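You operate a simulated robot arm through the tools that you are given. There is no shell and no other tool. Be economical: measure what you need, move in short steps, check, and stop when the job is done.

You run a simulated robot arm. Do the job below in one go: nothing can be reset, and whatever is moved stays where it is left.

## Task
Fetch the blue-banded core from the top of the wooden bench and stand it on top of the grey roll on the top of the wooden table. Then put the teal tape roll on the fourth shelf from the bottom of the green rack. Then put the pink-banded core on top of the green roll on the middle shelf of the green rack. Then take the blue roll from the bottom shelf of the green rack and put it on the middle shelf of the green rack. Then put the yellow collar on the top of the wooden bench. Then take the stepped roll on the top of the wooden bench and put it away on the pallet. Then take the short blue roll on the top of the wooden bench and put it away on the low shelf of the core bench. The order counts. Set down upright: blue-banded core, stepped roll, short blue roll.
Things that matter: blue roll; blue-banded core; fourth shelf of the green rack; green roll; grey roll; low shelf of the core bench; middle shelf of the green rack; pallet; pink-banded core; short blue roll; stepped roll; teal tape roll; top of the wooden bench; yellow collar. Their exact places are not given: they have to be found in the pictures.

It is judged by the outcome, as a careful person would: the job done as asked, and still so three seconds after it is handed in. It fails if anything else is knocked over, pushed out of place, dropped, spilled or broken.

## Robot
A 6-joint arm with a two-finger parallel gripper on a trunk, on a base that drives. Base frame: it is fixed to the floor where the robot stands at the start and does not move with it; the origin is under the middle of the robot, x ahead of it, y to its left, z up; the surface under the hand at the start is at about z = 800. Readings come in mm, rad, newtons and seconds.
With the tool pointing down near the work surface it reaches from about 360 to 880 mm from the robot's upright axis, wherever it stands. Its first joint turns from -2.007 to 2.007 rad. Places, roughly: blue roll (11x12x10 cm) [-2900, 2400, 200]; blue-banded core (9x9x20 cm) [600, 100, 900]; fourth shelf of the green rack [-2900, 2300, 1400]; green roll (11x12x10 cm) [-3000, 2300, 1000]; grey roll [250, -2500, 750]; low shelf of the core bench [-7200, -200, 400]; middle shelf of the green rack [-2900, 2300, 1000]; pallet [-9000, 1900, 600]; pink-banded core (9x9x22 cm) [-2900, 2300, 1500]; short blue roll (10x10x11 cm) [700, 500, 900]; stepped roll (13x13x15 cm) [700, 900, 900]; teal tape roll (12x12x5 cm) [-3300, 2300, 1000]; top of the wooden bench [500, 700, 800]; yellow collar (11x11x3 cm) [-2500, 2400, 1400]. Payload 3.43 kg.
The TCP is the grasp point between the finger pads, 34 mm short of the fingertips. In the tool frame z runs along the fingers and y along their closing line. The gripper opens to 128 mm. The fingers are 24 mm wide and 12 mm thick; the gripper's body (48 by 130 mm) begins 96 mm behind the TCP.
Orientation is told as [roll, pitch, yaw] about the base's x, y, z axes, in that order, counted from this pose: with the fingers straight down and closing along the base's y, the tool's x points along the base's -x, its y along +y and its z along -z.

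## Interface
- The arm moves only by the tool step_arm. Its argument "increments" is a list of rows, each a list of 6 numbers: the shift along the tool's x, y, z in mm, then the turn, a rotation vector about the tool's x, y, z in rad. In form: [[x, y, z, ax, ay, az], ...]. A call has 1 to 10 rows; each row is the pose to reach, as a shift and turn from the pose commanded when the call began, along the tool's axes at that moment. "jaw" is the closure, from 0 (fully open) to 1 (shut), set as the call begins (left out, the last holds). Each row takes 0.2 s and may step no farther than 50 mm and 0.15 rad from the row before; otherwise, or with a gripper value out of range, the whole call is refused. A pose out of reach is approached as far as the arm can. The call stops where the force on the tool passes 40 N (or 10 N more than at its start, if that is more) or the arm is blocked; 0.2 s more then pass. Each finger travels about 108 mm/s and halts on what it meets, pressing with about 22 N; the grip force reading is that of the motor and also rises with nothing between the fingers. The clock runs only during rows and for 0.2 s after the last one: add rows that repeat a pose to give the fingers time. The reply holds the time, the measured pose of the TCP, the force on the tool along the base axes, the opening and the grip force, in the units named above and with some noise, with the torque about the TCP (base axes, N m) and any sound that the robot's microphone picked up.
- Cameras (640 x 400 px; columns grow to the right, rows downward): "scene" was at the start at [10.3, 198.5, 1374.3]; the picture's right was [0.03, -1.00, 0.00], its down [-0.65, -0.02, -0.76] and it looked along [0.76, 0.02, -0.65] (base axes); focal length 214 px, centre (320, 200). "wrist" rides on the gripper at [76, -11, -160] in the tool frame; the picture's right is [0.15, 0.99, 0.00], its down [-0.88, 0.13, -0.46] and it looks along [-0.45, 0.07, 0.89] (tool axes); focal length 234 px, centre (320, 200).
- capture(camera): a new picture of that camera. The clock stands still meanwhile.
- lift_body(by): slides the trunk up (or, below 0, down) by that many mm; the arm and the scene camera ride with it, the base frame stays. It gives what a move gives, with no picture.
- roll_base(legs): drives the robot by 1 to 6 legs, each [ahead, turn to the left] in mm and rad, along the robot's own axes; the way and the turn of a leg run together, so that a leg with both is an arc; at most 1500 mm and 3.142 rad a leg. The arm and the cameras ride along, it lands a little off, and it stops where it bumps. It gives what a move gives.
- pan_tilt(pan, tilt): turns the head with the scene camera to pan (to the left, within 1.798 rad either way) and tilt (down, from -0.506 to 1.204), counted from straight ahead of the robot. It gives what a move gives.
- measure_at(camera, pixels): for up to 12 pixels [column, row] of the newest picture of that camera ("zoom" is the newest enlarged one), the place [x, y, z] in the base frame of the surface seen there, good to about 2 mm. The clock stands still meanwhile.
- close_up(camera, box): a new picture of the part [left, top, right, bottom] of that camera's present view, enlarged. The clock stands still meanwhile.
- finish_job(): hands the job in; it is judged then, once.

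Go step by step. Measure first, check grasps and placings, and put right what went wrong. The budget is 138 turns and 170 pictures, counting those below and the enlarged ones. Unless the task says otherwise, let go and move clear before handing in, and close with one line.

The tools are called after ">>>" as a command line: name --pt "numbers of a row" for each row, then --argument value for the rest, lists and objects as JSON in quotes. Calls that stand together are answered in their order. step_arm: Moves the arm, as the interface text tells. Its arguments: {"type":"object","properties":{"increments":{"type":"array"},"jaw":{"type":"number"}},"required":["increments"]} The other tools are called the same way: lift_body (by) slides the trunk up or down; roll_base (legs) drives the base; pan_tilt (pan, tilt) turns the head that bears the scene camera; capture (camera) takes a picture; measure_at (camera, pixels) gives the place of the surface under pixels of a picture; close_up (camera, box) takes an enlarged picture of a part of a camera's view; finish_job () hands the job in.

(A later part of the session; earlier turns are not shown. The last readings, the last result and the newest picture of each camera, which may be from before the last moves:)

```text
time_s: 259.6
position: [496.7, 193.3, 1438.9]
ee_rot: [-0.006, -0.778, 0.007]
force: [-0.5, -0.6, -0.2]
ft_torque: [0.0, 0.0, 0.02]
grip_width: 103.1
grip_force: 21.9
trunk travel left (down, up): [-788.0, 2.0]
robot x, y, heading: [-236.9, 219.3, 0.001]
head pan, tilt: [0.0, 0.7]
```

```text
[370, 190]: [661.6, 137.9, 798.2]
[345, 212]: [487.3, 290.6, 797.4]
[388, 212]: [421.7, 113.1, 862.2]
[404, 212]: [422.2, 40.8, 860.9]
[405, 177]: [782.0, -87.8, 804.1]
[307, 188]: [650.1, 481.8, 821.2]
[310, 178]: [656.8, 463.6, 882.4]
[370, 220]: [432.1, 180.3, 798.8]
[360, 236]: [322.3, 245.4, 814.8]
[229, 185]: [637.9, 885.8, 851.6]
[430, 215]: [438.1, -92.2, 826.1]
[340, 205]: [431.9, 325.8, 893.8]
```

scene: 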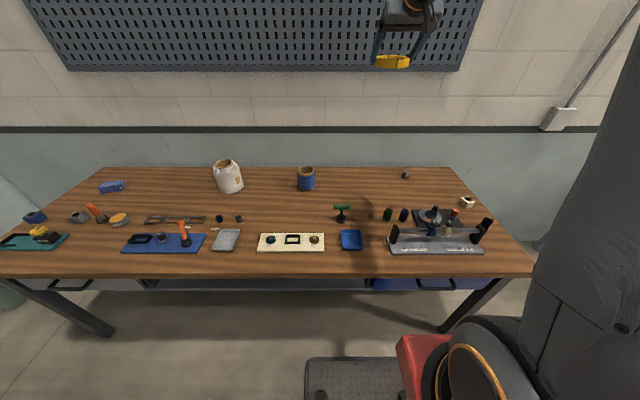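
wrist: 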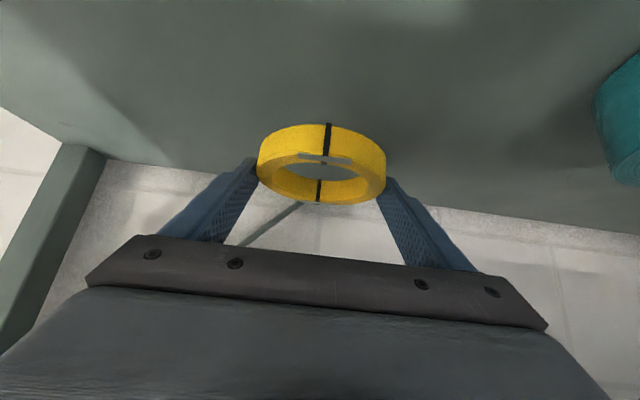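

I place the collar at about (628, 195), between the T-handle and the small cylinders. I drive 118 mm ahead and lower the trunk.

>>> roll_base --legs '[[118, 0]]'

>>> lift_body --by -400

>>> lift_body --by -150

>>> capture --camera "scene"

>>> capture --camera "wrist"

```text
time_s: 260.9
position: [615.0, 194.0, 1438.6]
ee_rot: [-0.008, -0.778, 0.009]
force: [0.1, 0.8, -0.1]
ft_torque: [0.02, 0.03, 0.02]
grip_width: 103.2
grip_force: 22.5
trunk travel left (down, up): [-788.0, 2.0]
robot x, y, heading: [-119.3, 216.6, 0.001]
head pan, tilt: [0.0, 0.7]
```

```text
time_s: 264.7
position: [615.3, 193.5, 1039.6]
ee_rot: [-0.009, -0.78, 0.007]
force: [0.2, 0.5, -0.4]
ft_torque: [0.02, 0.0, -0.01]
grip_width: 102.9
grip_force: 21.1
trunk travel left (down, up): [-388.0, 402.0]
robot x, y, heading: [-119.6, 219.3, -0.003]
head pan, tilt: [0.0, 0.7]
```

```text
time_s: 266.4
position: [615.5, 193.3, 888.3]
ee_rot: [-0.007, -0.778, 0.008]
force: [-1.0, 0.6, -1.1]
ft_torque: [-0.02, -0.01, -0.01]
grip_width: 103.3
grip_force: 22.2
trunk travel left (down, up): [-238.0, 552.0]
robot x, y, heading: [-123.6, 222.9, -0.004]
head pan, tilt: [0.0, 0.7]
```

```text
80 pictures are left
```

scene: 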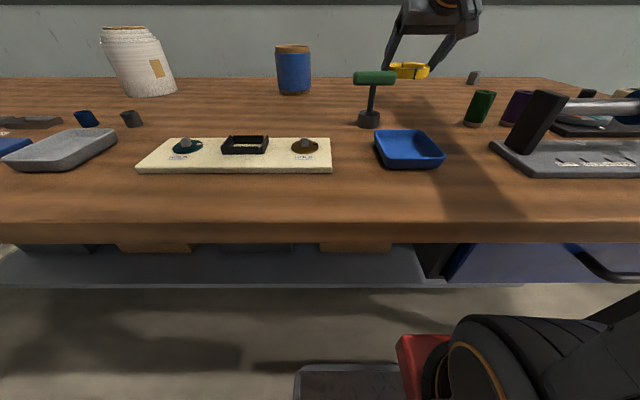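

```text
79 pictures are left
```

wrist: 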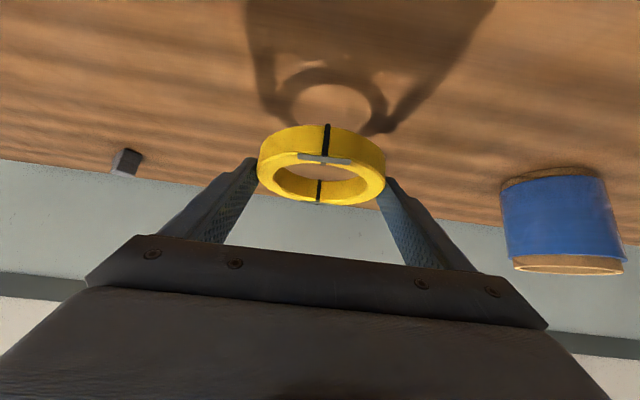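

Clear below. I lower another 48 mm by trunk, then creep down with the arm.

>>> lift_body --by -48

>>> step_arm --pt "1.4 0 1.4 0 0 0" --pt "2.8 0 2.8 0 0 0" --pt "3.6 0 3.6 0 0 0" --pt "4.3 0 4.3 0 0 0" --pt "4.3 0 4.3 0 0 0"

>>> close_up --camera "scene" --box '[340, 10, 500, 130]'

```text
time_s: 267.4
position: [615.1, 193.7, 840.8]
ee_rot: [-0.007, -0.779, 0.008]
force: [-0.5, 0.4, -2.0]
ft_torque: [0.0, 0.02, 0.0]
grip_width: 102.9
grip_force: 22.3
trunk travel left (down, up): [-190.0, 600.0]
robot x, y, heading: [-121.7, 218.2, 0.002]
head pan, tilt: [0.0, 0.7]
```

```text
time_s: 268.6
position: [615.2, 194.7, 833.3]
ee_rot: [-0.008, -0.779, 0.008]
force: [0.3, -0.1, -1.1]
ft_torque: [0.03, -0.02, 0.02]
grip_width: 103.0
grip_force: 21.8
trunk travel left (down, up): [-190.0, 600.0]
robot x, y, heading: [-123.2, 220.1, -0.002]
head pan, tilt: [0.0, 0.7]
```

```text
3.33 times, centred on (420, 70) of scene
```

zoom: 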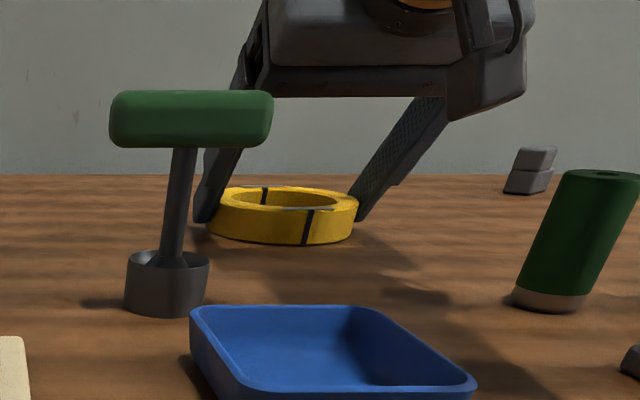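

>>> step_arm --pt "0.7 0 0.7 0 0 0" --pt "1.1 0 1.1 0 0 0" --pt "1.4 0 1.4 0 0 0" --pt "1.4 0 1.4 0 0 0"

```text
time_s: 269.6
position: [616.3, 193.0, 833.1]
ee_rot: [-0.008, -0.782, 0.006]
force: [1.5, -0.7, 12.9]
ft_torque: [0.52, 0.12, -0.07]
grip_width: 103.3
grip_force: 21.6
trunk travel left (down, up): [-190.0, 600.0]
robot x, y, heading: [-123.9, 220.9, -0.002]
head pan, tilt: [0.0, 0.7]
```

There is contact. I open, withdraw along the tool axis, and raise the trunk.

>>> step_arm --pt "0 0 -0.5 0 0 0" --pt "0 0 -0.5 0 0 0" --pt "0 0 -0.5 0 0 0" --jaw 0

>>> step_arm --pt "0 0 -15 0 0 0" --pt "0 0 -45 0 0 0" --pt "0 0 -80 0 0 0"

>>> lift_body --by 360

>>> capture --camera "scene"

```text
time_s: 270.4
position: [614.8, 194.2, 833.1]
ee_rot: [-0.006, -0.777, 0.007]
force: [-4.0, -7.0, 11.0]
ft_torque: [0.49, -0.06, 0.17]
grip_width: 124.2
grip_force: 0.1
trunk travel left (down, up): [-190.0, 600.0]
robot x, y, heading: [-118.4, 218.3, -0.002]
head pan, tilt: [0.0, 0.7]
```

```text
time_s: 271.1
position: [558.4, 195.6, 888.1]
ee_rot: [-0.007, -0.776, 0.007]
force: [-0.7, 0.3, -1.2]
ft_torque: [0.03, 0.0, 0.0]
grip_width: 127.8
grip_force: 0.0
trunk travel left (down, up): [-190.0, 600.0]
robot x, y, heading: [-121.4, 222.2, -0.0]
head pan, tilt: [0.0, 0.7]
```

```text
time_s: 274.6
position: [559.6, 192.8, 1248.7]
ee_rot: [-0.006, -0.779, 0.009]
force: [-0.5, 0.0, -0.3]
ft_torque: [0.0, 0.03, -0.01]
grip_width: 128.0
grip_force: 0.1
trunk travel left (down, up): [-550.0, 240.0]
robot x, y, heading: [-122.3, 221.3, -0.006]
head pan, tilt: [0.0, 0.7]
```

```text
77 pictures are left
```

scene: 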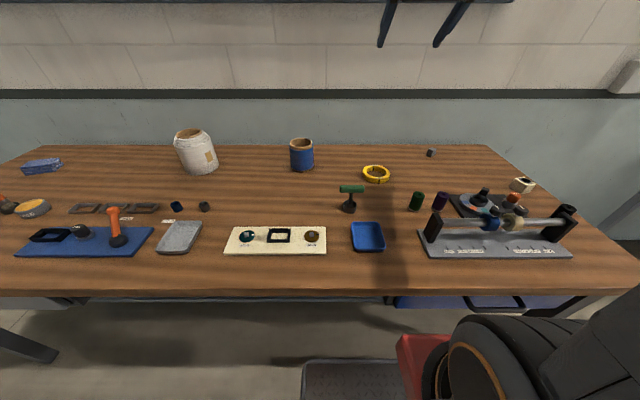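

The collar lies flat on the bench. Next is the stepped roll at (195,152); I zoom in on it.

>>> close_up --camera "scene" --box '[150, 110, 330, 200]'

>>> measure_at --camera "zoom" --pixels '[[95, 130], [165, 220], [160, 150], [225, 130], [150, 70], [150, 90], [120, 110], [185, 75], [90, 90], [215, 90], [170, 95], [150, 105]]'

```text
3.56 times, centred on (240, 155) of scene
```

zoom: 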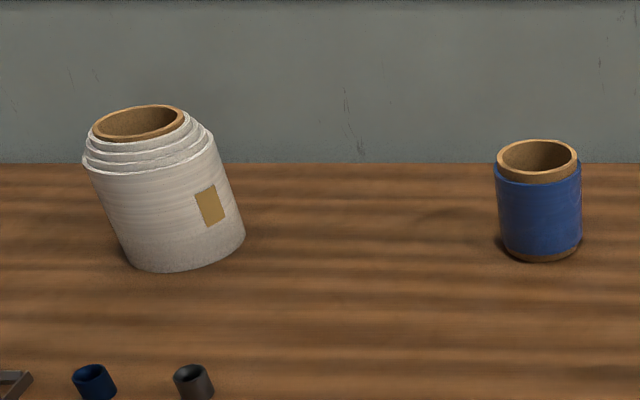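

```text
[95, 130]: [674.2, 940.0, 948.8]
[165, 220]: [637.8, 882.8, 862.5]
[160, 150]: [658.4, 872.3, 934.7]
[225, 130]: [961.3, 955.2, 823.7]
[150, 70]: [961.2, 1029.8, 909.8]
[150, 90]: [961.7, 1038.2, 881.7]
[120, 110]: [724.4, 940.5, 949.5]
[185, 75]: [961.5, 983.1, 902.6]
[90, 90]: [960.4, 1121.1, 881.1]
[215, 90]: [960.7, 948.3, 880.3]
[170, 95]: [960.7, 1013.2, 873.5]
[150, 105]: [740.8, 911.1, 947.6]
```

The roll is broad at the base and steps inward to a narrower top. I move in front of it for accurate measurements.

>>> roll_base --legs '[[-200, 0], [0, 1.571], [680, 0], [0, -1.571], [180, 0]]'

>>> pan_tilt --pan 0.0 --tilt 0.75

>>> capture --camera "scene"

```text
time_s: 288.4
position: [528.0, 888.1, 1250.1]
ee_rot: [-0.008, -0.779, 0.017]
force: [0.2, 0.0, 0.1]
ft_torque: [0.02, 0.04, -0.01]
grip_width: 128.1
grip_force: 0.2
trunk travel left (down, up): [-550.0, 240.0]
robot x, y, heading: [-147.7, 906.7, 0.006]
head pan, tilt: [0.0, 0.7]
```

```text
time_s: 289.1
position: [529.4, 887.3, 1249.5]
ee_rot: [-0.009, -0.779, 0.018]
force: [0.5, -0.5, -0.5]
ft_torque: [0.0, -0.01, 0.01]
grip_width: 127.9
grip_force: 0.1
trunk travel left (down, up): [-550.0, 240.0]
robot x, y, heading: [-151.2, 906.0, 0.014]
head pan, tilt: [0.0, 0.75]
```

```text
75 pictures are left
```

scene: 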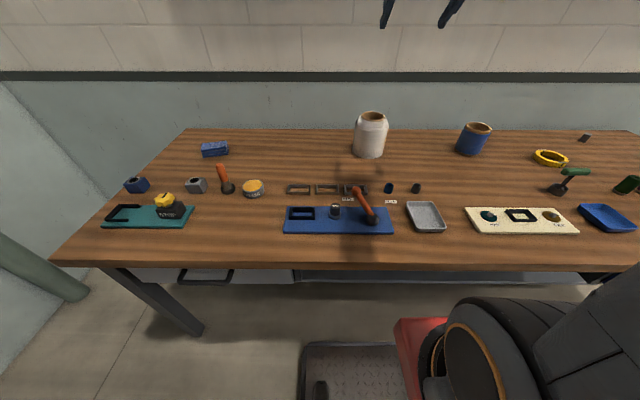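

>>> close_up --camera "scene" --box '[340, 100, 400, 165]'

>>> measure_at --camera "zoom" --pixels '[[130, 320], [200, 345], [130, 200], [200, 200], [330, 250], [200, 150], [180, 120], [350, 130], [265, 80], [265, 130], [265, 150], [265, 172]]'

```text
6.15 times, centred on (370, 132) of scene
```

zoom: 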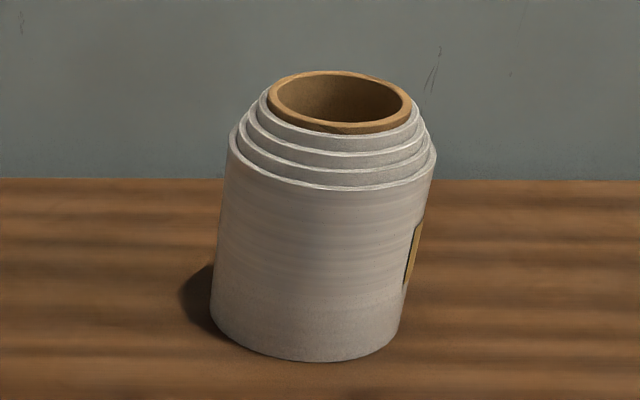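

```text
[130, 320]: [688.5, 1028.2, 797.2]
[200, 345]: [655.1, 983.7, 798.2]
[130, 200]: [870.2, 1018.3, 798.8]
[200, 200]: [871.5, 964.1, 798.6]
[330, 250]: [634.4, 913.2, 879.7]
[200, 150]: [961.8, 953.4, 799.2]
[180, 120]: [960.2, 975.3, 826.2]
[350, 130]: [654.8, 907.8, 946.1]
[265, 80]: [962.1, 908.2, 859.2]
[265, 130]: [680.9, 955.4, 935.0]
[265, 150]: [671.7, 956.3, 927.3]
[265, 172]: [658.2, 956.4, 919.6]
```

>>> measure_at --camera "zoom" --pixels '[[335, 137], [335, 147], [335, 155], [335, 165], [335, 173], [335, 182], [335, 195], [218, 270], [418, 240], [235, 150], [272, 95], [408, 105]]'

>>> measure_at --camera "zoom" --pixels '[[212, 310], [228, 200], [430, 190], [402, 300], [300, 345], [385, 340], [340, 76], [340, 70], [257, 110], [415, 118], [245, 130], [432, 150]]'

```text
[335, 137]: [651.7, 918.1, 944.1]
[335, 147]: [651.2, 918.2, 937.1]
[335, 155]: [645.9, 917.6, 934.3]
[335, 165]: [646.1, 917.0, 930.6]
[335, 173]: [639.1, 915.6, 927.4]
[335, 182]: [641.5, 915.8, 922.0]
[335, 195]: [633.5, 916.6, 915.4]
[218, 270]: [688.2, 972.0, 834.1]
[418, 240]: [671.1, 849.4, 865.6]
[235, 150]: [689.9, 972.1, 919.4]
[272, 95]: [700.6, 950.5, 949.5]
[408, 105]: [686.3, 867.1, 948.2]
```

```text
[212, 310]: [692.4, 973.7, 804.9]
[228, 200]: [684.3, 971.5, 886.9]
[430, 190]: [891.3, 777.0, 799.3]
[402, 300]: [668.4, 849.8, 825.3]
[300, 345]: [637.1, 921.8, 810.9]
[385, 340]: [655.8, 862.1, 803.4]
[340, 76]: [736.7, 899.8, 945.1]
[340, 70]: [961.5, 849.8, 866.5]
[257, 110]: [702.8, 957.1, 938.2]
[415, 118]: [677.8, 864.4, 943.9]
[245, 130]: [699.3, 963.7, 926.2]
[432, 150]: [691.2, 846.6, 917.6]
```

The profile is clear: body about 127 mm across (too wide), with the lowest step about 114 mm across at z 920–928, axis about (697, 910). I will grip that step from above with a vertical tool. First I turn the tool straight down and drive closer.

>>> step_arm --pt "0 0 0 0 0.13 0" --pt "0 0 0 0 0.26 0" --pt "0 0 0 0 0.39 0" --pt "0 0 0 0 0.52 0" --pt "0 0 0 0 0.65 0" --pt "0 0 0 0 0.779 0" --pt "0 0 0 0 0.779 0"

>>> roll_base --legs '[[130, 0]]'

>>> capture --camera "scene"

```text
time_s: 290.6
position: [527.7, 887.7, 1250.1]
ee_rot: [-0.005, 0.003, 0.012]
force: [0.4, -0.9, -0.1]
ft_torque: [0.0, 0.04, 0.03]
grip_width: 128.0
grip_force: 0.0
trunk travel left (down, up): [-550.0, 240.0]
robot x, y, heading: [-153.4, 908.6, 0.009]
head pan, tilt: [0.0, 0.75]
```

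```text
time_s: 291.9
position: [659.1, 887.4, 1250.1]
ee_rot: [-0.006, 0.0, 0.013]
force: [-0.5, 0.0, 0.6]
ft_torque: [-0.01, -0.04, 0.04]
grip_width: 128.0
grip_force: 0.0
trunk travel left (down, up): [-550.0, 240.0]
robot x, y, heading: [-23.1, 904.4, 0.004]
head pan, tilt: [0.0, 0.75]
```

```text
73 pictures are left
```

scene: 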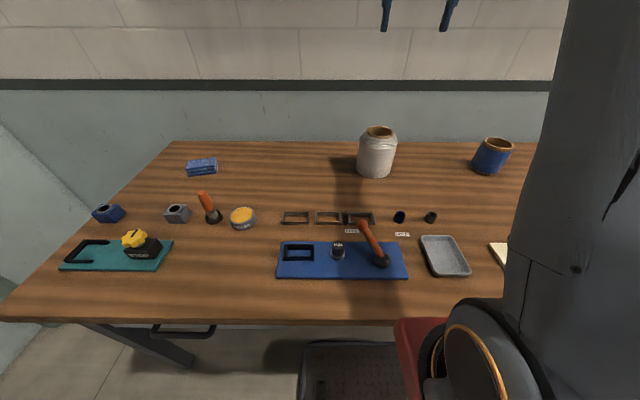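

I refine the roll's axis from here.

>>> close_up --camera "scene" --box '[346, 115, 406, 185]'

>>> capture --camera "wrist"

```text
5.71 times, centred on (376, 150) of scene
```

zoom: 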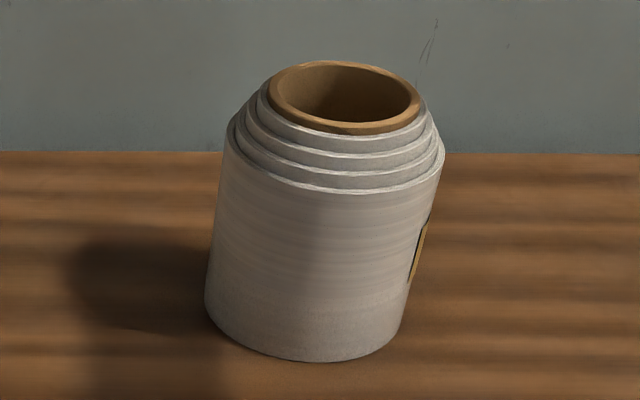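

```text
71 pictures are left
```

wrist: 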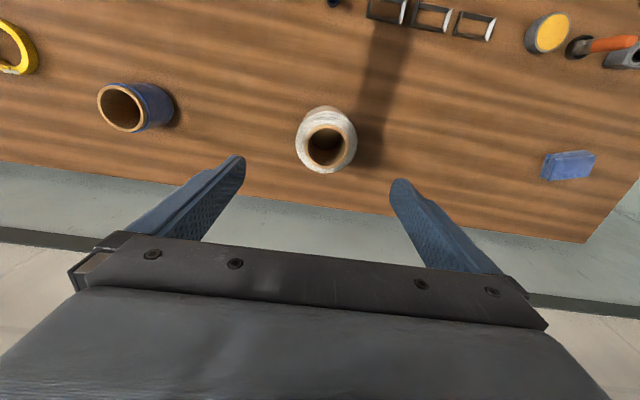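

>>> measure_at --camera "zoom" --pixels '[[270, 90], [417, 105], [345, 132], [345, 64], [330, 148], [330, 165], [330, 182], [225, 155], [442, 160], [210, 270], [330, 250], [300, 345]]'

>>> measure_at --camera "wrist" --pixels '[[308, 146], [347, 146], [326, 126], [326, 168], [297, 140], [356, 140], [326, 108], [315, 172]]'

```text
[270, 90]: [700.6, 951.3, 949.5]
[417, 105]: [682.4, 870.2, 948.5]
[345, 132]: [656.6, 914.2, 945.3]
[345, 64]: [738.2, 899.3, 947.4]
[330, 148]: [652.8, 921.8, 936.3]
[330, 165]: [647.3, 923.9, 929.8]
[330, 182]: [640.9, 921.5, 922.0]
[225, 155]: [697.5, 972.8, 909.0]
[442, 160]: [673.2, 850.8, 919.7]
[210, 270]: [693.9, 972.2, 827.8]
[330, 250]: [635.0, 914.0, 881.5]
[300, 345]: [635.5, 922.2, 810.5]
```

```text
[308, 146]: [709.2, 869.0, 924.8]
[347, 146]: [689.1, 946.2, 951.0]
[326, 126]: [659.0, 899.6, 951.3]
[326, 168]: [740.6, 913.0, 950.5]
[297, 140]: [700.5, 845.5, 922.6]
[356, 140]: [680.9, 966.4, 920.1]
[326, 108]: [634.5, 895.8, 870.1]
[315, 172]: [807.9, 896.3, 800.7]
```

The axis is (698, 909). I position above it with the fingertips still over the rim, then check.

>>> step_arm --pt "-13 7 0 0 0 0" --pt "-26 14 20 0 0 0" --pt "-39.3 21.1 60 0 0 0" --pt "-39.3 21.1 105 0 0 0" --pt "-39.3 21.1 150 0 0 0" --pt "-39.3 21.1 195 0 0 0" --pt "-39.3 21.1 225 0 0 0" --pt "-39.3 21.1 245 0 0 0" --pt "-39.3 21.1 245 0 0 0"

>>> capture --camera "wrist"

>>> close_up --camera "scene" --box '[326, 70, 426, 185]'

```text
time_s: 293.9
position: [698.6, 907.8, 1004.1]
ee_rot: [-0.006, 0.0, 0.012]
force: [0.2, 0.4, 0.2]
ft_torque: [0.0, -0.03, 0.0]
grip_width: 128.2
grip_force: 0.0
trunk travel left (down, up): [-550.0, 240.0]
robot x, y, heading: [-25.2, 908.3, 0.01]
head pan, tilt: [0.0, 0.75]
```

```text
70 pictures are left
```

wrist: 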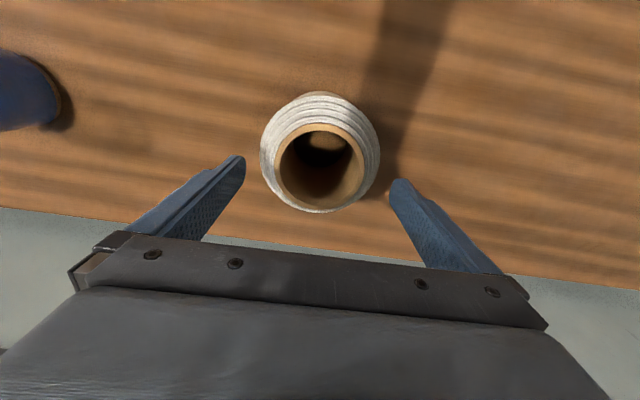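

```text
3.48 times, centred on (376, 128) of scene
```

zoom: 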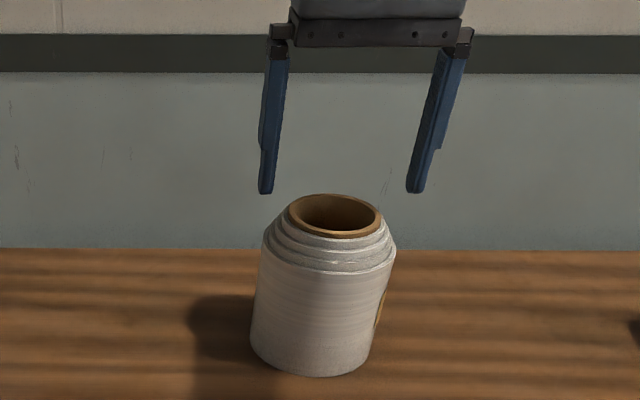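

Centred. I lower 48 mm so the tips reach the lowest step.

>>> step_arm --pt "0 1 20 0 0 0" --pt "0 1 38 0 0 0" --pt "0 1 44 0 0 0" --pt "0 1 47.5 0 0 0" --pt "0 1 47.5 0 0 0"

>>> close_up --camera "scene" --box '[326, 90, 426, 185]'

>>> capture --camera "wrist"

```text
time_s: 295.1
position: [698.2, 909.2, 960.8]
ee_rot: [-0.007, -0.003, 0.012]
force: [-1.2, 0.6, 23.4]
ft_torque: [-1.51, -0.04, -0.34]
grip_width: 127.9
grip_force: 0.0
trunk travel left (down, up): [-550.0, 240.0]
robot x, y, heading: [-21.1, 904.9, 0.01]
head pan, tilt: [0.0, 0.75]
```

```text
4.21 times, centred on (376, 138) of scene
```

zoom: 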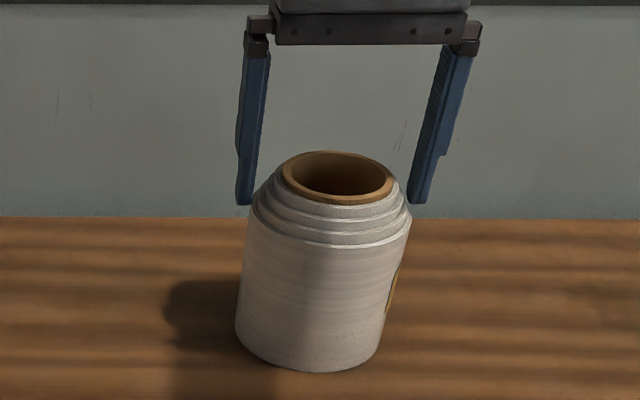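

```text
67 pictures are left
```

wrist: 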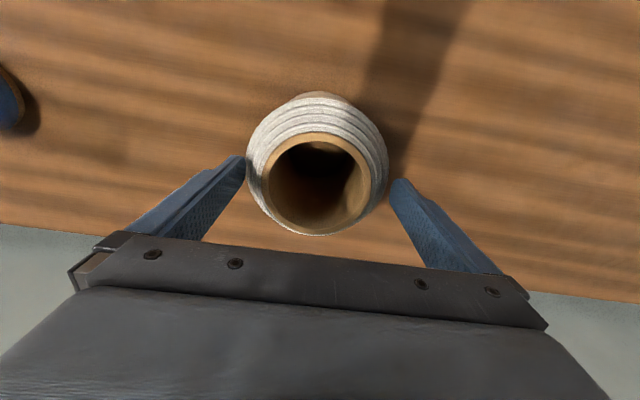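

The right fingertip rests on the body's shoulder (23 N), so the depth is right. I raise 2 mm and close on the step.

>>> step_arm --pt "0 0 -4 0 0 0" --pt "0 0 -4 0 0 0"

>>> step_arm --pt "0 0 0 0 0 0" --pt "0 0 0 0 0 0" --pt "0 0 0 0 0 0" --jaw 1

>>> close_up --camera "scene" --box '[326, 90, 426, 185]'

```text
time_s: 295.7
position: [698.9, 910.9, 960.9]
ee_rot: [-0.004, 0.003, 0.011]
force: [1.3, -1.0, 1.0]
ft_torque: [-0.04, -0.01, 0.04]
grip_width: 128.2
grip_force: 0.1
trunk travel left (down, up): [-550.0, 240.0]
robot x, y, heading: [-17.9, 908.1, 0.013]
head pan, tilt: [0.0, 0.75]
```

```text
time_s: 296.5
position: [698.0, 909.9, 959.5]
ee_rot: [-0.005, 0.001, 0.012]
force: [0.1, -0.2, 0.1]
ft_torque: [0.13, 0.06, 0.02]
grip_width: 121.1
grip_force: 21.5
trunk travel left (down, up): [-550.0, 240.0]
robot x, y, heading: [-23.4, 906.9, 0.007]
head pan, tilt: [0.0, 0.75]
```

```text
4.21 times, centred on (376, 138) of scene
```

zoom: 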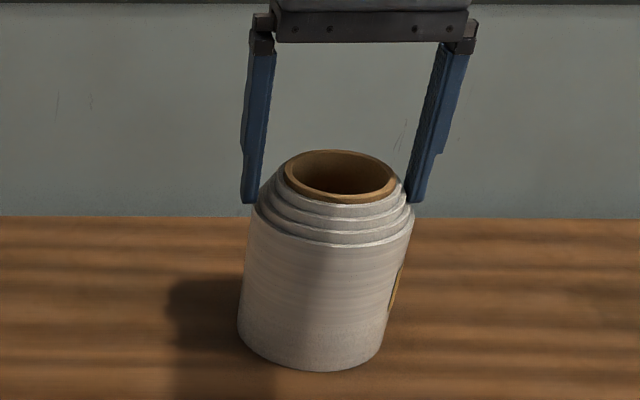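

Closed at 121 mm on the lowest step. I test with a slow 12 mm lift.

>>> step_arm --pt "0 0 -0.5 0 0 0" --pt "0 0 -1.5 0 0 0" --pt "0 0 -3 0 0 0" --pt "0 0 -5 0 0 0" --pt "0 0 -7 0 0 0" --pt "0 0 -9 0 0 0" --pt "0 0 -11 0 0 0" --pt "0 0 -12 0 0 0" --pt "0 0 -12 0 0 0"

>>> close_up --camera "scene" --box '[326, 90, 426, 185]'

>>> capture --camera "wrist"

```text
time_s: 298.5
position: [697.3, 909.9, 972.4]
ee_rot: [-0.005, 0.001, 0.013]
force: [0.4, -0.5, -9.5]
ft_torque: [-0.05, 0.01, -0.01]
grip_width: 112.1
grip_force: 22.4
trunk travel left (down, up): [-550.0, 240.0]
robot x, y, heading: [-18.0, 904.4, 0.003]
head pan, tilt: [0.0, 0.75]
```

```text
4.21 times, centred on (376, 138) of scene
```

zoom: 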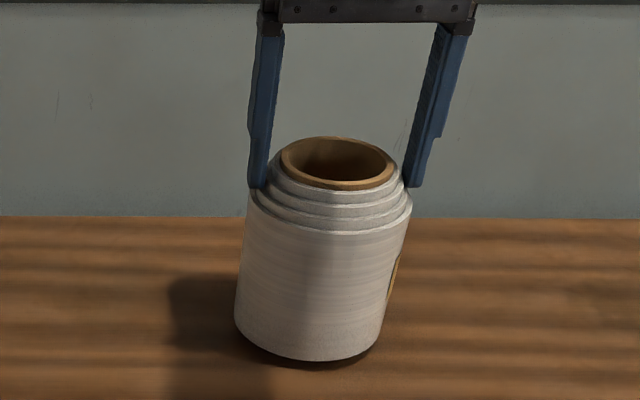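

```text
64 pictures are left
```

wrist: 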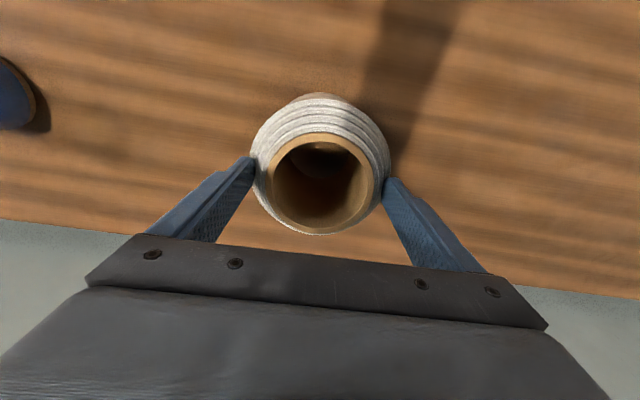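

The grip slid to the 112 mm step, though the roll's weight (9.5 N) is being carried. I measure how far it lifted.

>>> measure_at --camera "zoom" --pixels '[[335, 187], [285, 165], [390, 165], [325, 196], [325, 207], [325, 220], [325, 230], [325, 240], [300, 358], [260, 180], [412, 180]]'

>>> measure_at --camera "wrist" --pixels '[[320, 133], [320, 126], [320, 118], [320, 110], [320, 102], [320, 97], [282, 180], [370, 180]]'

```text
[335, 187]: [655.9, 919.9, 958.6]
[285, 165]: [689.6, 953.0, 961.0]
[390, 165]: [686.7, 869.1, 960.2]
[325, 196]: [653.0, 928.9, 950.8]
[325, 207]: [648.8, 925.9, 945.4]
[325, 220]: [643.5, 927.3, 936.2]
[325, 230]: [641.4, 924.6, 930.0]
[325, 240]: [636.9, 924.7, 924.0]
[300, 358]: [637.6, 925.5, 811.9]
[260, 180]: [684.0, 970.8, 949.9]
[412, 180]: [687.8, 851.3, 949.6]
```

```text
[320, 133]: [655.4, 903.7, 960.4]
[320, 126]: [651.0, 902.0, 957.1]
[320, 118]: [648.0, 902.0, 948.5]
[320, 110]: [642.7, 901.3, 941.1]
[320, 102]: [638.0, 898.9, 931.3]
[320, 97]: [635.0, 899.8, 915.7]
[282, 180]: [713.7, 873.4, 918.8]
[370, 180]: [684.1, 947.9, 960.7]
```

It lifted 11 of 13 mm, and the pads now hold the full 112 mm band. I lift another 90 mm gently and check that it holds.

>>> step_arm --pt "0 0 -2 0 0 0" --pt "0 0 -7 0 0 0" --pt "0 0 -15 0 0 0" --pt "0 0 -26 0 0 0" --pt "0 0 -38 0 0 0" --pt "0 0 -50 0 0 0" --pt "0 0 -62 0 0 0" --pt "0 0 -73 0 0 0" --pt "0 0 -82 0 0 0" --pt "0 0 -88 0 0 0"

>>> capture --camera "wrist"

>>> measure_at --camera "wrist" --pixels '[[320, 133], [320, 118], [320, 102]]'

```text
time_s: 300.7
position: [698.8, 910.2, 1060.6]
ee_rot: [-0.005, 0.002, 0.012]
force: [-0.1, -0.8, -9.4]
ft_torque: [-0.01, 0.0, 0.02]
grip_width: 112.2
grip_force: 22.1
trunk travel left (down, up): [-550.0, 240.0]
robot x, y, heading: [-22.3, 907.5, 0.006]
head pan, tilt: [0.0, 0.75]
```

```text
63 pictures are left
```

wrist: 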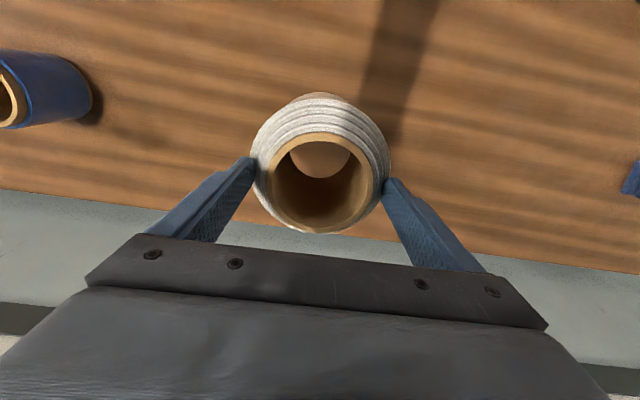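

```text
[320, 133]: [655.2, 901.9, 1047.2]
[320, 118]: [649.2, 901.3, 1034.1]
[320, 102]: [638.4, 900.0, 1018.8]
```

Held firm with no slip. I raise it, back away from the bench, turn toward −x, and drive part way to see the route to the pallet.

>>> lift_body --by 200

>>> roll_base --legs '[[-600, 0], [0, 1.568], [0, 1.568], [1500, 0]]'

>>> pan_tilt --pan 0.0 --tilt 0.25

>>> capture --camera "scene"

>>> capture --camera "wrist"

```text
time_s: 302.9
position: [698.6, 909.8, 1261.0]
ee_rot: [-0.005, 0.002, 0.013]
force: [0.9, -0.2, -9.7]
ft_torque: [0.0, 0.02, -0.03]
grip_width: 111.7
grip_force: 21.5
trunk travel left (down, up): [-750.0, 40.0]
robot x, y, heading: [-21.9, 908.1, 0.009]
head pan, tilt: [0.0, 0.75]
```

```text
time_s: 321.0
position: [-2839.4, 851.3, 1260.8]
ee_rot: [-0.005, 0.001, -3.118]
force: [0.1, 0.2, -8.8]
ft_torque: [-0.01, -0.09, 0.02]
grip_width: 104.3
grip_force: 22.2
trunk travel left (down, up): [-750.0, 40.0]
robot x, y, heading: [-2122.1, 861.4, -3.117]
head pan, tilt: [0.0, 0.75]
```

```text
time_s: 321.9
position: [-2839.1, 851.0, 1260.9]
ee_rot: [-0.006, 0.001, -3.117]
force: [1.0, -0.5, -9.5]
ft_torque: [0.01, -0.05, 0.01]
grip_width: 104.3
grip_force: 21.9
trunk travel left (down, up): [-750.0, 40.0]
robot x, y, heading: [-2119.6, 865.9, -3.119]
head pan, tilt: [0.0, 0.25]
```

```text
62 pictures are left
```

scene: 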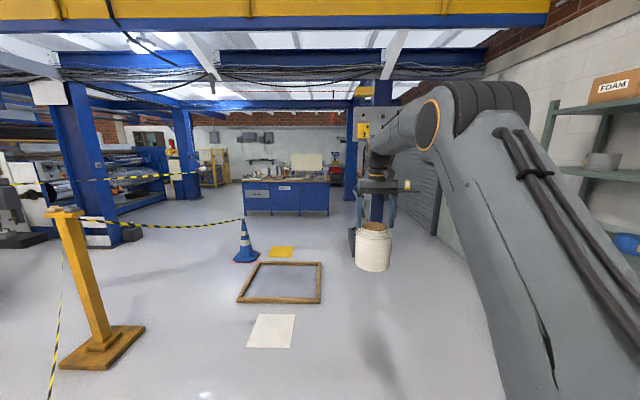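

```text
61 pictures are left
```

wrist: 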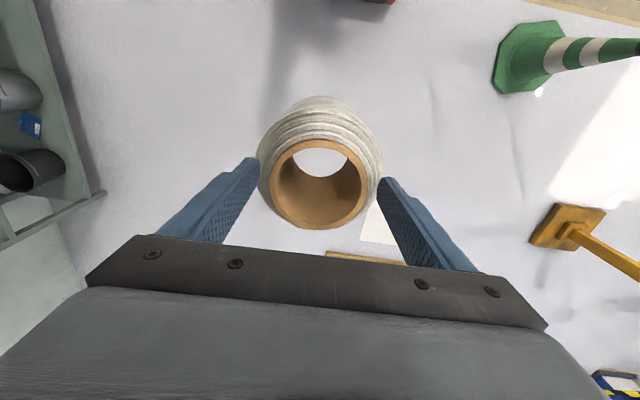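

The grip has slipped to 104 mm, so this hold on a narrowing step won't last the trip. The floor here is clear, so I will set the roll down and re-grip by its wall (one finger inside the tube, one outside), which is far safer.

>>> lift_body --by -400

>>> lift_body --by -348

>>> capture --camera "wrist"

>>> measure_at --camera "wrist" --pixels '[[318, 142], [318, 225], [280, 185], [362, 185], [450, 100], [318, 130], [318, 118], [318, 105], [318, 99]]'

```text
time_s: 325.8
position: [-2838.6, 852.1, 860.3]
ee_rot: [-0.006, 0.001, -3.116]
force: [0.1, 0.4, -9.6]
ft_torque: [-0.05, -0.07, -0.03]
grip_width: 104.2
grip_force: 21.8
trunk travel left (down, up): [-350.0, 440.0]
robot x, y, heading: [-2122.5, 863.2, -3.123]
head pan, tilt: [0.0, 0.25]
```

```text
time_s: 329.2
position: [-2837.6, 851.9, 512.4]
ee_rot: [-0.005, 0.002, -3.116]
force: [-0.5, 0.6, -9.6]
ft_torque: [-0.01, -0.05, -0.03]
grip_width: 104.0
grip_force: 21.9
trunk travel left (down, up): [-2.0, 788.0]
robot x, y, heading: [-2119.3, 865.7, -3.117]
head pan, tilt: [0.0, 0.25]
```

```text
60 pictures are left
```

wrist: 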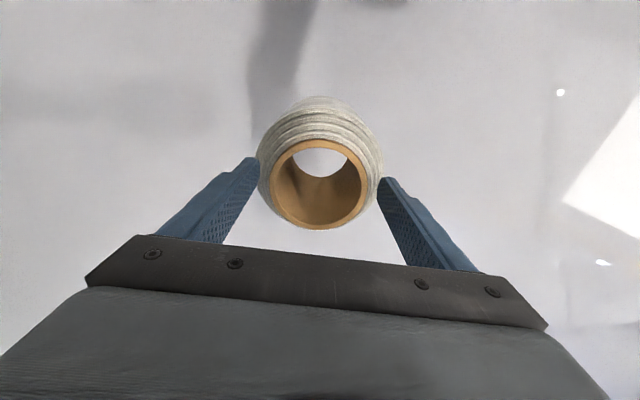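

```text
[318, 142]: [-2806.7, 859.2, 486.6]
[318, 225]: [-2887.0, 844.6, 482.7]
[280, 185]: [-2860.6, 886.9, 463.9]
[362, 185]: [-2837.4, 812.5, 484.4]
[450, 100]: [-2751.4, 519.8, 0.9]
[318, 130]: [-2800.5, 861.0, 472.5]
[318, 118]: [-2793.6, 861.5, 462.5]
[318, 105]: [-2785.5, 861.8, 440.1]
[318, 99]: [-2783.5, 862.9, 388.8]
```

The roll has slipped about 15 mm and tilted slightly, but it still holds. I lower gently toward the floor.

>>> step_arm --pt "0 0 3 0 0 0" --pt "0 0 10 0 0 0" --pt "0 0 22 0 0 0" --pt "0 0 38 0 0 0" --pt "0 0 57 0 0 0" --pt "0 0 78 0 0 0" --pt "0 0 101 0 0 0" --pt "0 0 123 0 0 0" --pt "0 0 143 0 0 0" --pt "0 0 158 0 0 0"

>>> step_arm --pt "0 0 12 0 0 0" --pt "0 0 27 0 0 0" --pt "0 0 45 0 0 0" --pt "0 0 65 0 0 0" --pt "0 0 87 0 0 0" --pt "0 0 108 0 0 0" --pt "0 0 126 0 0 0" --pt "0 0 140 0 0 0" --pt "0 0 149 0 0 0" --pt "0 0 153 0 0 0"

>>> capture --camera "wrist"

```text
time_s: 331.4
position: [-2837.5, 852.6, 355.2]
ee_rot: [-0.005, 0.002, -3.117]
force: [0.1, 0.4, -9.5]
ft_torque: [0.02, -0.08, 0.01]
grip_width: 104.4
grip_force: 21.9
trunk travel left (down, up): [-2.0, 788.0]
robot x, y, heading: [-2123.6, 862.1, -3.12]
head pan, tilt: [0.0, 0.25]
```

```text
time_s: 333.6
position: [-2838.4, 851.5, 201.3]
ee_rot: [-0.006, 0.001, -3.117]
force: [-0.3, 0.2, -9.5]
ft_torque: [-0.01, -0.04, -0.02]
grip_width: 104.4
grip_force: 22.0
trunk travel left (down, up): [-2.0, 788.0]
robot x, y, heading: [-2118.9, 862.0, -3.116]
head pan, tilt: [0.0, 0.25]
```

```text
59 pictures are left
```

wrist: 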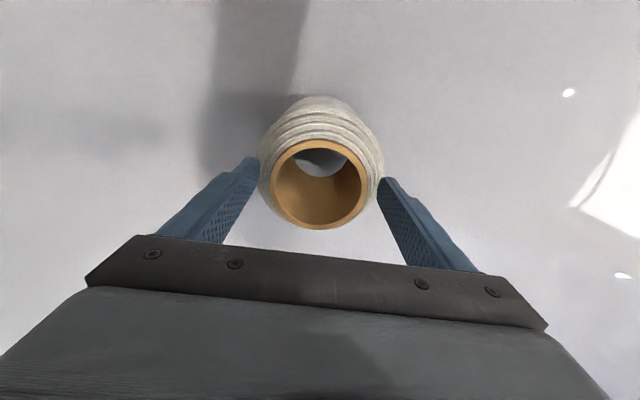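

>>> step_arm --pt "0 0 4 0 0 0" --pt "0 0 8 0 0 0" --pt "0 0 12 0 0 0" --pt "0 0 16 0 0 0" --pt "0 0 18 0 0 0" --pt "0 0 20 0 0 0" --pt "0 0 21 0 0 0"

>>> step_arm --pt "0 0 1 0 0 0" --pt "0 0 2 0 0 0" --pt "0 0 3 0 0 0"

```text
time_s: 335.2
position: [-2838.6, 854.1, 181.4]
ee_rot: [-0.006, -0.001, -3.118]
force: [4.5, -1.8, 3.0]
ft_torque: [0.0, -0.01, 0.0]
grip_width: 104.3
grip_force: 22.3
trunk travel left (down, up): [-2.0, 788.0]
robot x, y, heading: [-2117.3, 866.9, -3.12]
head pan, tilt: [0.0, 0.25]
```

```text
time_s: 336.0
position: [-2838.3, 853.6, 178.7]
ee_rot: [-0.006, 0.001, -3.117]
force: [7.0, -1.0, 10.0]
ft_torque: [-0.01, -0.1, 0.02]
grip_width: 104.3
grip_force: 22.4
trunk travel left (down, up): [-2.0, 788.0]
robot x, y, heading: [-2121.5, 864.1, -3.118]
head pan, tilt: [0.0, 0.25]
```

It rests on the floor. I open, rise clear, and measure.

>>> step_arm --pt "0 0 0 0 0 0" --pt "0 0 0 0 0 0" --pt "0 0 -15 0 0 0" --pt "0 0 -45 0 0 0" --pt "0 0 -85 0 0 0" --pt "0 0 -125 0 0 0" --pt "0 0 -125 0 0 0" --jaw 0

>>> capture --camera "wrist"

>>> measure_at --camera "wrist" --pixels '[[320, 120], [320, 150], [320, 200], [280, 165], [362, 165], [340, 130], [300, 130], [300, 195], [345, 195]]'

```text
time_s: 337.6
position: [-2837.2, 852.7, 303.3]
ee_rot: [-0.006, 0.002, -3.117]
force: [-0.1, -0.2, 0.4]
ft_torque: [0.0, 0.02, 0.04]
grip_width: 128.3
grip_force: 0.1
trunk travel left (down, up): [-2.0, 788.0]
robot x, y, heading: [-2116.8, 867.0, -3.12]
head pan, tilt: [0.0, 0.25]
```

```text
58 pictures are left
```

wrist: 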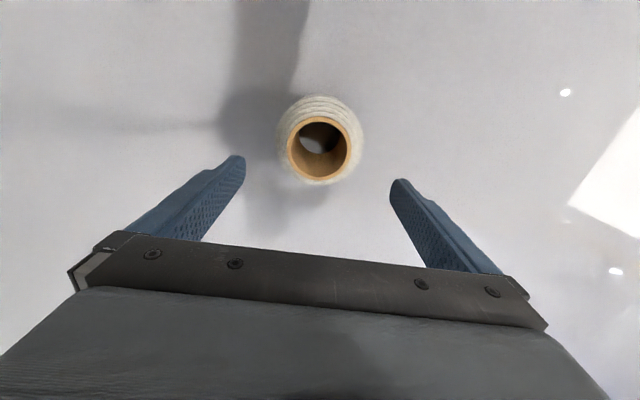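

```text
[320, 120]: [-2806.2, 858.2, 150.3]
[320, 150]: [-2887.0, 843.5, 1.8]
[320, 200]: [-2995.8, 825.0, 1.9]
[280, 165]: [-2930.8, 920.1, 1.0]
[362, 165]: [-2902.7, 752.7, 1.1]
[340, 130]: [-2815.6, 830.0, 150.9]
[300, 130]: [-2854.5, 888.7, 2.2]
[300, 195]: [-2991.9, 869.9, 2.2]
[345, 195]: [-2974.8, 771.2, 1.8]
```

>>> close_up --camera "wrist" --box '[265, 85, 375, 195]'

```text
3.64 times, centred on (320, 140) of wrist
```

zoom: 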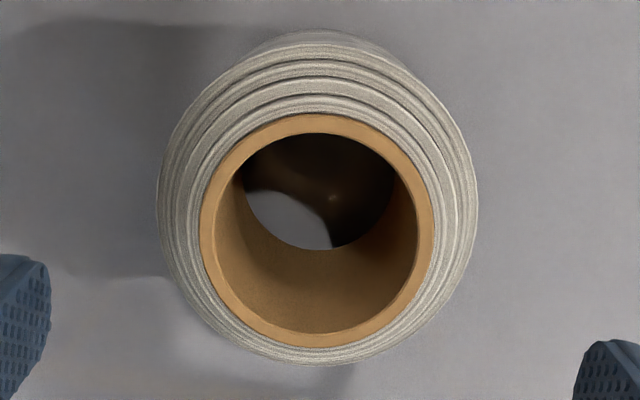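

>>> measure_at --camera "zoom" --pixels '[[316, 120], [318, 341], [207, 230], [428, 230], [300, 265], [230, 250], [400, 250], [316, 138], [318, 325], [175, 210], [465, 200], [320, 45]]'

```text
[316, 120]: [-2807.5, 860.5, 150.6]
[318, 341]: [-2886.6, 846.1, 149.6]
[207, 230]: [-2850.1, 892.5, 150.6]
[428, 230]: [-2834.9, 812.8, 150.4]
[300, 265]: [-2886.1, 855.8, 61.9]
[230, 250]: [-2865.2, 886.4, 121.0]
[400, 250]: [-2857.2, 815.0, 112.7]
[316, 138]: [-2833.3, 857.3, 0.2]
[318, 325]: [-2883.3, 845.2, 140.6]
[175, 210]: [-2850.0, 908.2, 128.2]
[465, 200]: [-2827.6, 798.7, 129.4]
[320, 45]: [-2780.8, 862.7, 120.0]
```

The roll stands upright on the floor with its rim centre at (−2846, 853), z 150. I shift so one finger is over the tube's hole and the other outside the body, then check.

>>> step_arm --pt "-4 -25 0 0 0 0" --pt "-8.6 -50.5 0 0 0 0" --pt "-8.6 -50.5 45 0 0 0" --pt "-8.6 -50.5 90 0 0 0" --pt "-8.6 -50.5 90 0 0 0"

>>> capture --camera "wrist"

```text
time_s: 338.8
position: [-2847.5, 903.7, 212.9]
ee_rot: [-0.005, 0.002, -3.118]
force: [0.3, -0.1, 0.0]
ft_torque: [-0.01, 0.02, 0.01]
grip_width: 128.0
grip_force: 0.0
trunk travel left (down, up): [-2.0, 788.0]
robot x, y, heading: [-2117.9, 860.5, -3.121]
head pan, tilt: [0.0, 0.25]
```

```text
56 pictures are left
```

wrist: 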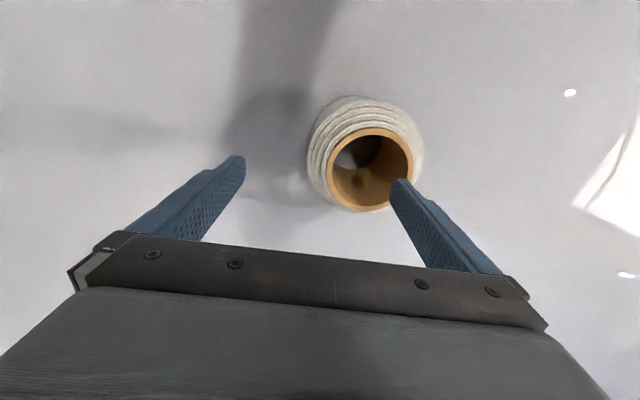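

To centre the inner finger in the hole I partly close the jaw (to about 100 mm), then lower in steps.

>>> step_arm --pt "0 0 0 0 0 0" --pt "0 0 0 0 0 0" --pt "0 0 15 0 0 0" --pt "0 0 35 0 0 0" --pt "0 0 60 0 0 0" --pt "0 0 60 0 0 0" --jaw 0.22

>>> capture --camera "wrist"

```text
time_s: 340.2
position: [-2847.9, 903.8, 152.9]
ee_rot: [-0.007, 0.0, -3.118]
force: [-0.6, 0.7, -1.0]
ft_torque: [0.0, 0.0, -0.01]
grip_width: 99.8
grip_force: 0.2
trunk travel left (down, up): [-2.0, 788.0]
robot x, y, heading: [-2122.3, 863.4, -3.118]
head pan, tilt: [0.0, 0.25]
```

```text
55 pictures are left
```

wrist: 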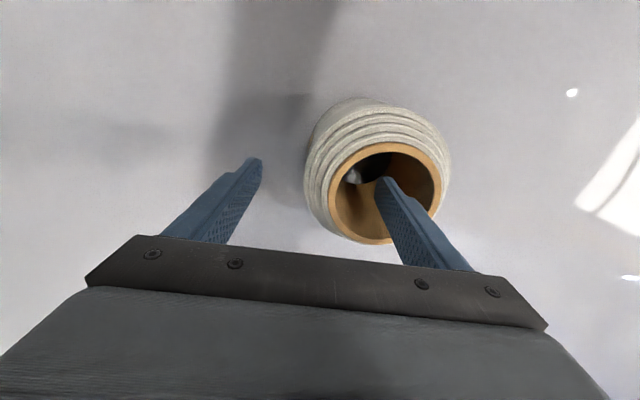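

The inner finger enters the hole cleanly. I lower another 55 mm.

>>> step_arm --pt "0 0 15 0 0 0" --pt "0 0 32 0 0 0" --pt "0 0 46 0 0 0" --pt "0 0 55 0 0 0" --pt "0 0 55 0 0 0"

>>> capture --camera "wrist"

```text
time_s: 341.4
position: [-2848.2, 905.4, 97.6]
ee_rot: [-0.005, 0.002, -3.116]
force: [-0.9, -0.1, 0.4]
ft_torque: [0.01, 0.0, -0.03]
grip_width: 99.9
grip_force: 0.0
trunk travel left (down, up): [-2.0, 788.0]
robot x, y, heading: [-2120.0, 868.8, -3.119]
head pan, tilt: [0.0, 0.25]
```

```text
54 pictures are left
```

wrist: 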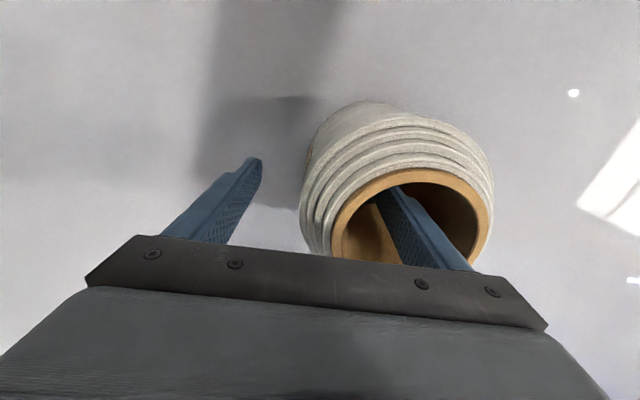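

Deep enough, with the tips at about z 64. I close on the wall and lift slowly by 30 mm.

>>> step_arm --pt "0 0 0 0 0 0" --pt "0 0 0 0 0 0" --pt "0 0 0 0 0 0" --pt "0 0 0 0 0 0" --pt "0 0 0 0 0 0" --jaw 1

>>> step_arm --pt "0 0 -1 0 0 0" --pt "0 0 -3 0 0 0" --pt "0 0 -6 0 0 0" --pt "0 0 -10 0 0 0" --pt "0 0 -15 0 0 0" --pt "0 0 -20 0 0 0" --pt "0 0 -25 0 0 0" --pt "0 0 -29 0 0 0" --pt "0 0 -30 0 0 0" --pt "0 0 -30 0 0 0"

>>> capture --camera "wrist"

>>> measure_at --camera "wrist" --pixels '[[405, 174], [340, 215], [485, 210], [380, 105]]'

```text
time_s: 342.6
position: [-2848.9, 904.3, 99.6]
ee_rot: [-0.006, 0.002, -3.116]
force: [0.4, -4.9, 3.6]
ft_torque: [-1.45, -0.25, 0.05]
grip_width: 22.0
grip_force: 21.6
trunk travel left (down, up): [-2.0, 788.0]
robot x, y, heading: [-2117.2, 864.4, -3.118]
head pan, tilt: [0.0, 0.25]
```

```text
time_s: 344.8
position: [-2847.2, 904.7, 128.6]
ee_rot: [-0.004, 0.0, -3.117]
force: [0.6, -0.8, -9.4]
ft_torque: [0.44, 0.03, -0.01]
grip_width: 22.3
grip_force: 21.8
trunk travel left (down, up): [-2.0, 788.0]
robot x, y, heading: [-2119.8, 864.4, -3.114]
head pan, tilt: [0.0, 0.25]
```

```text
53 pictures are left
```

wrist: 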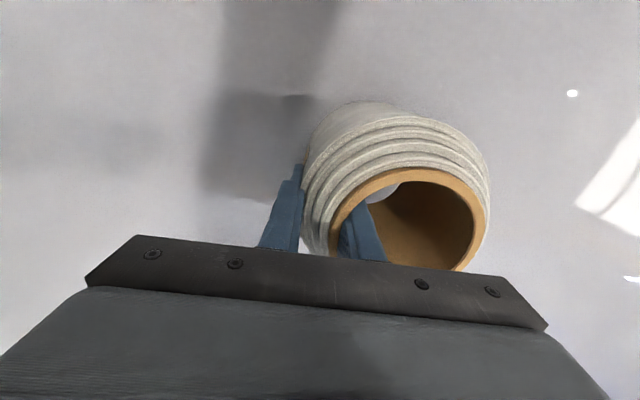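

```text
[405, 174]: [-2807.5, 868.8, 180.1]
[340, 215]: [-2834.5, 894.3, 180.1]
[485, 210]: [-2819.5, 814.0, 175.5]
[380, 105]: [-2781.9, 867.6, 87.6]
```

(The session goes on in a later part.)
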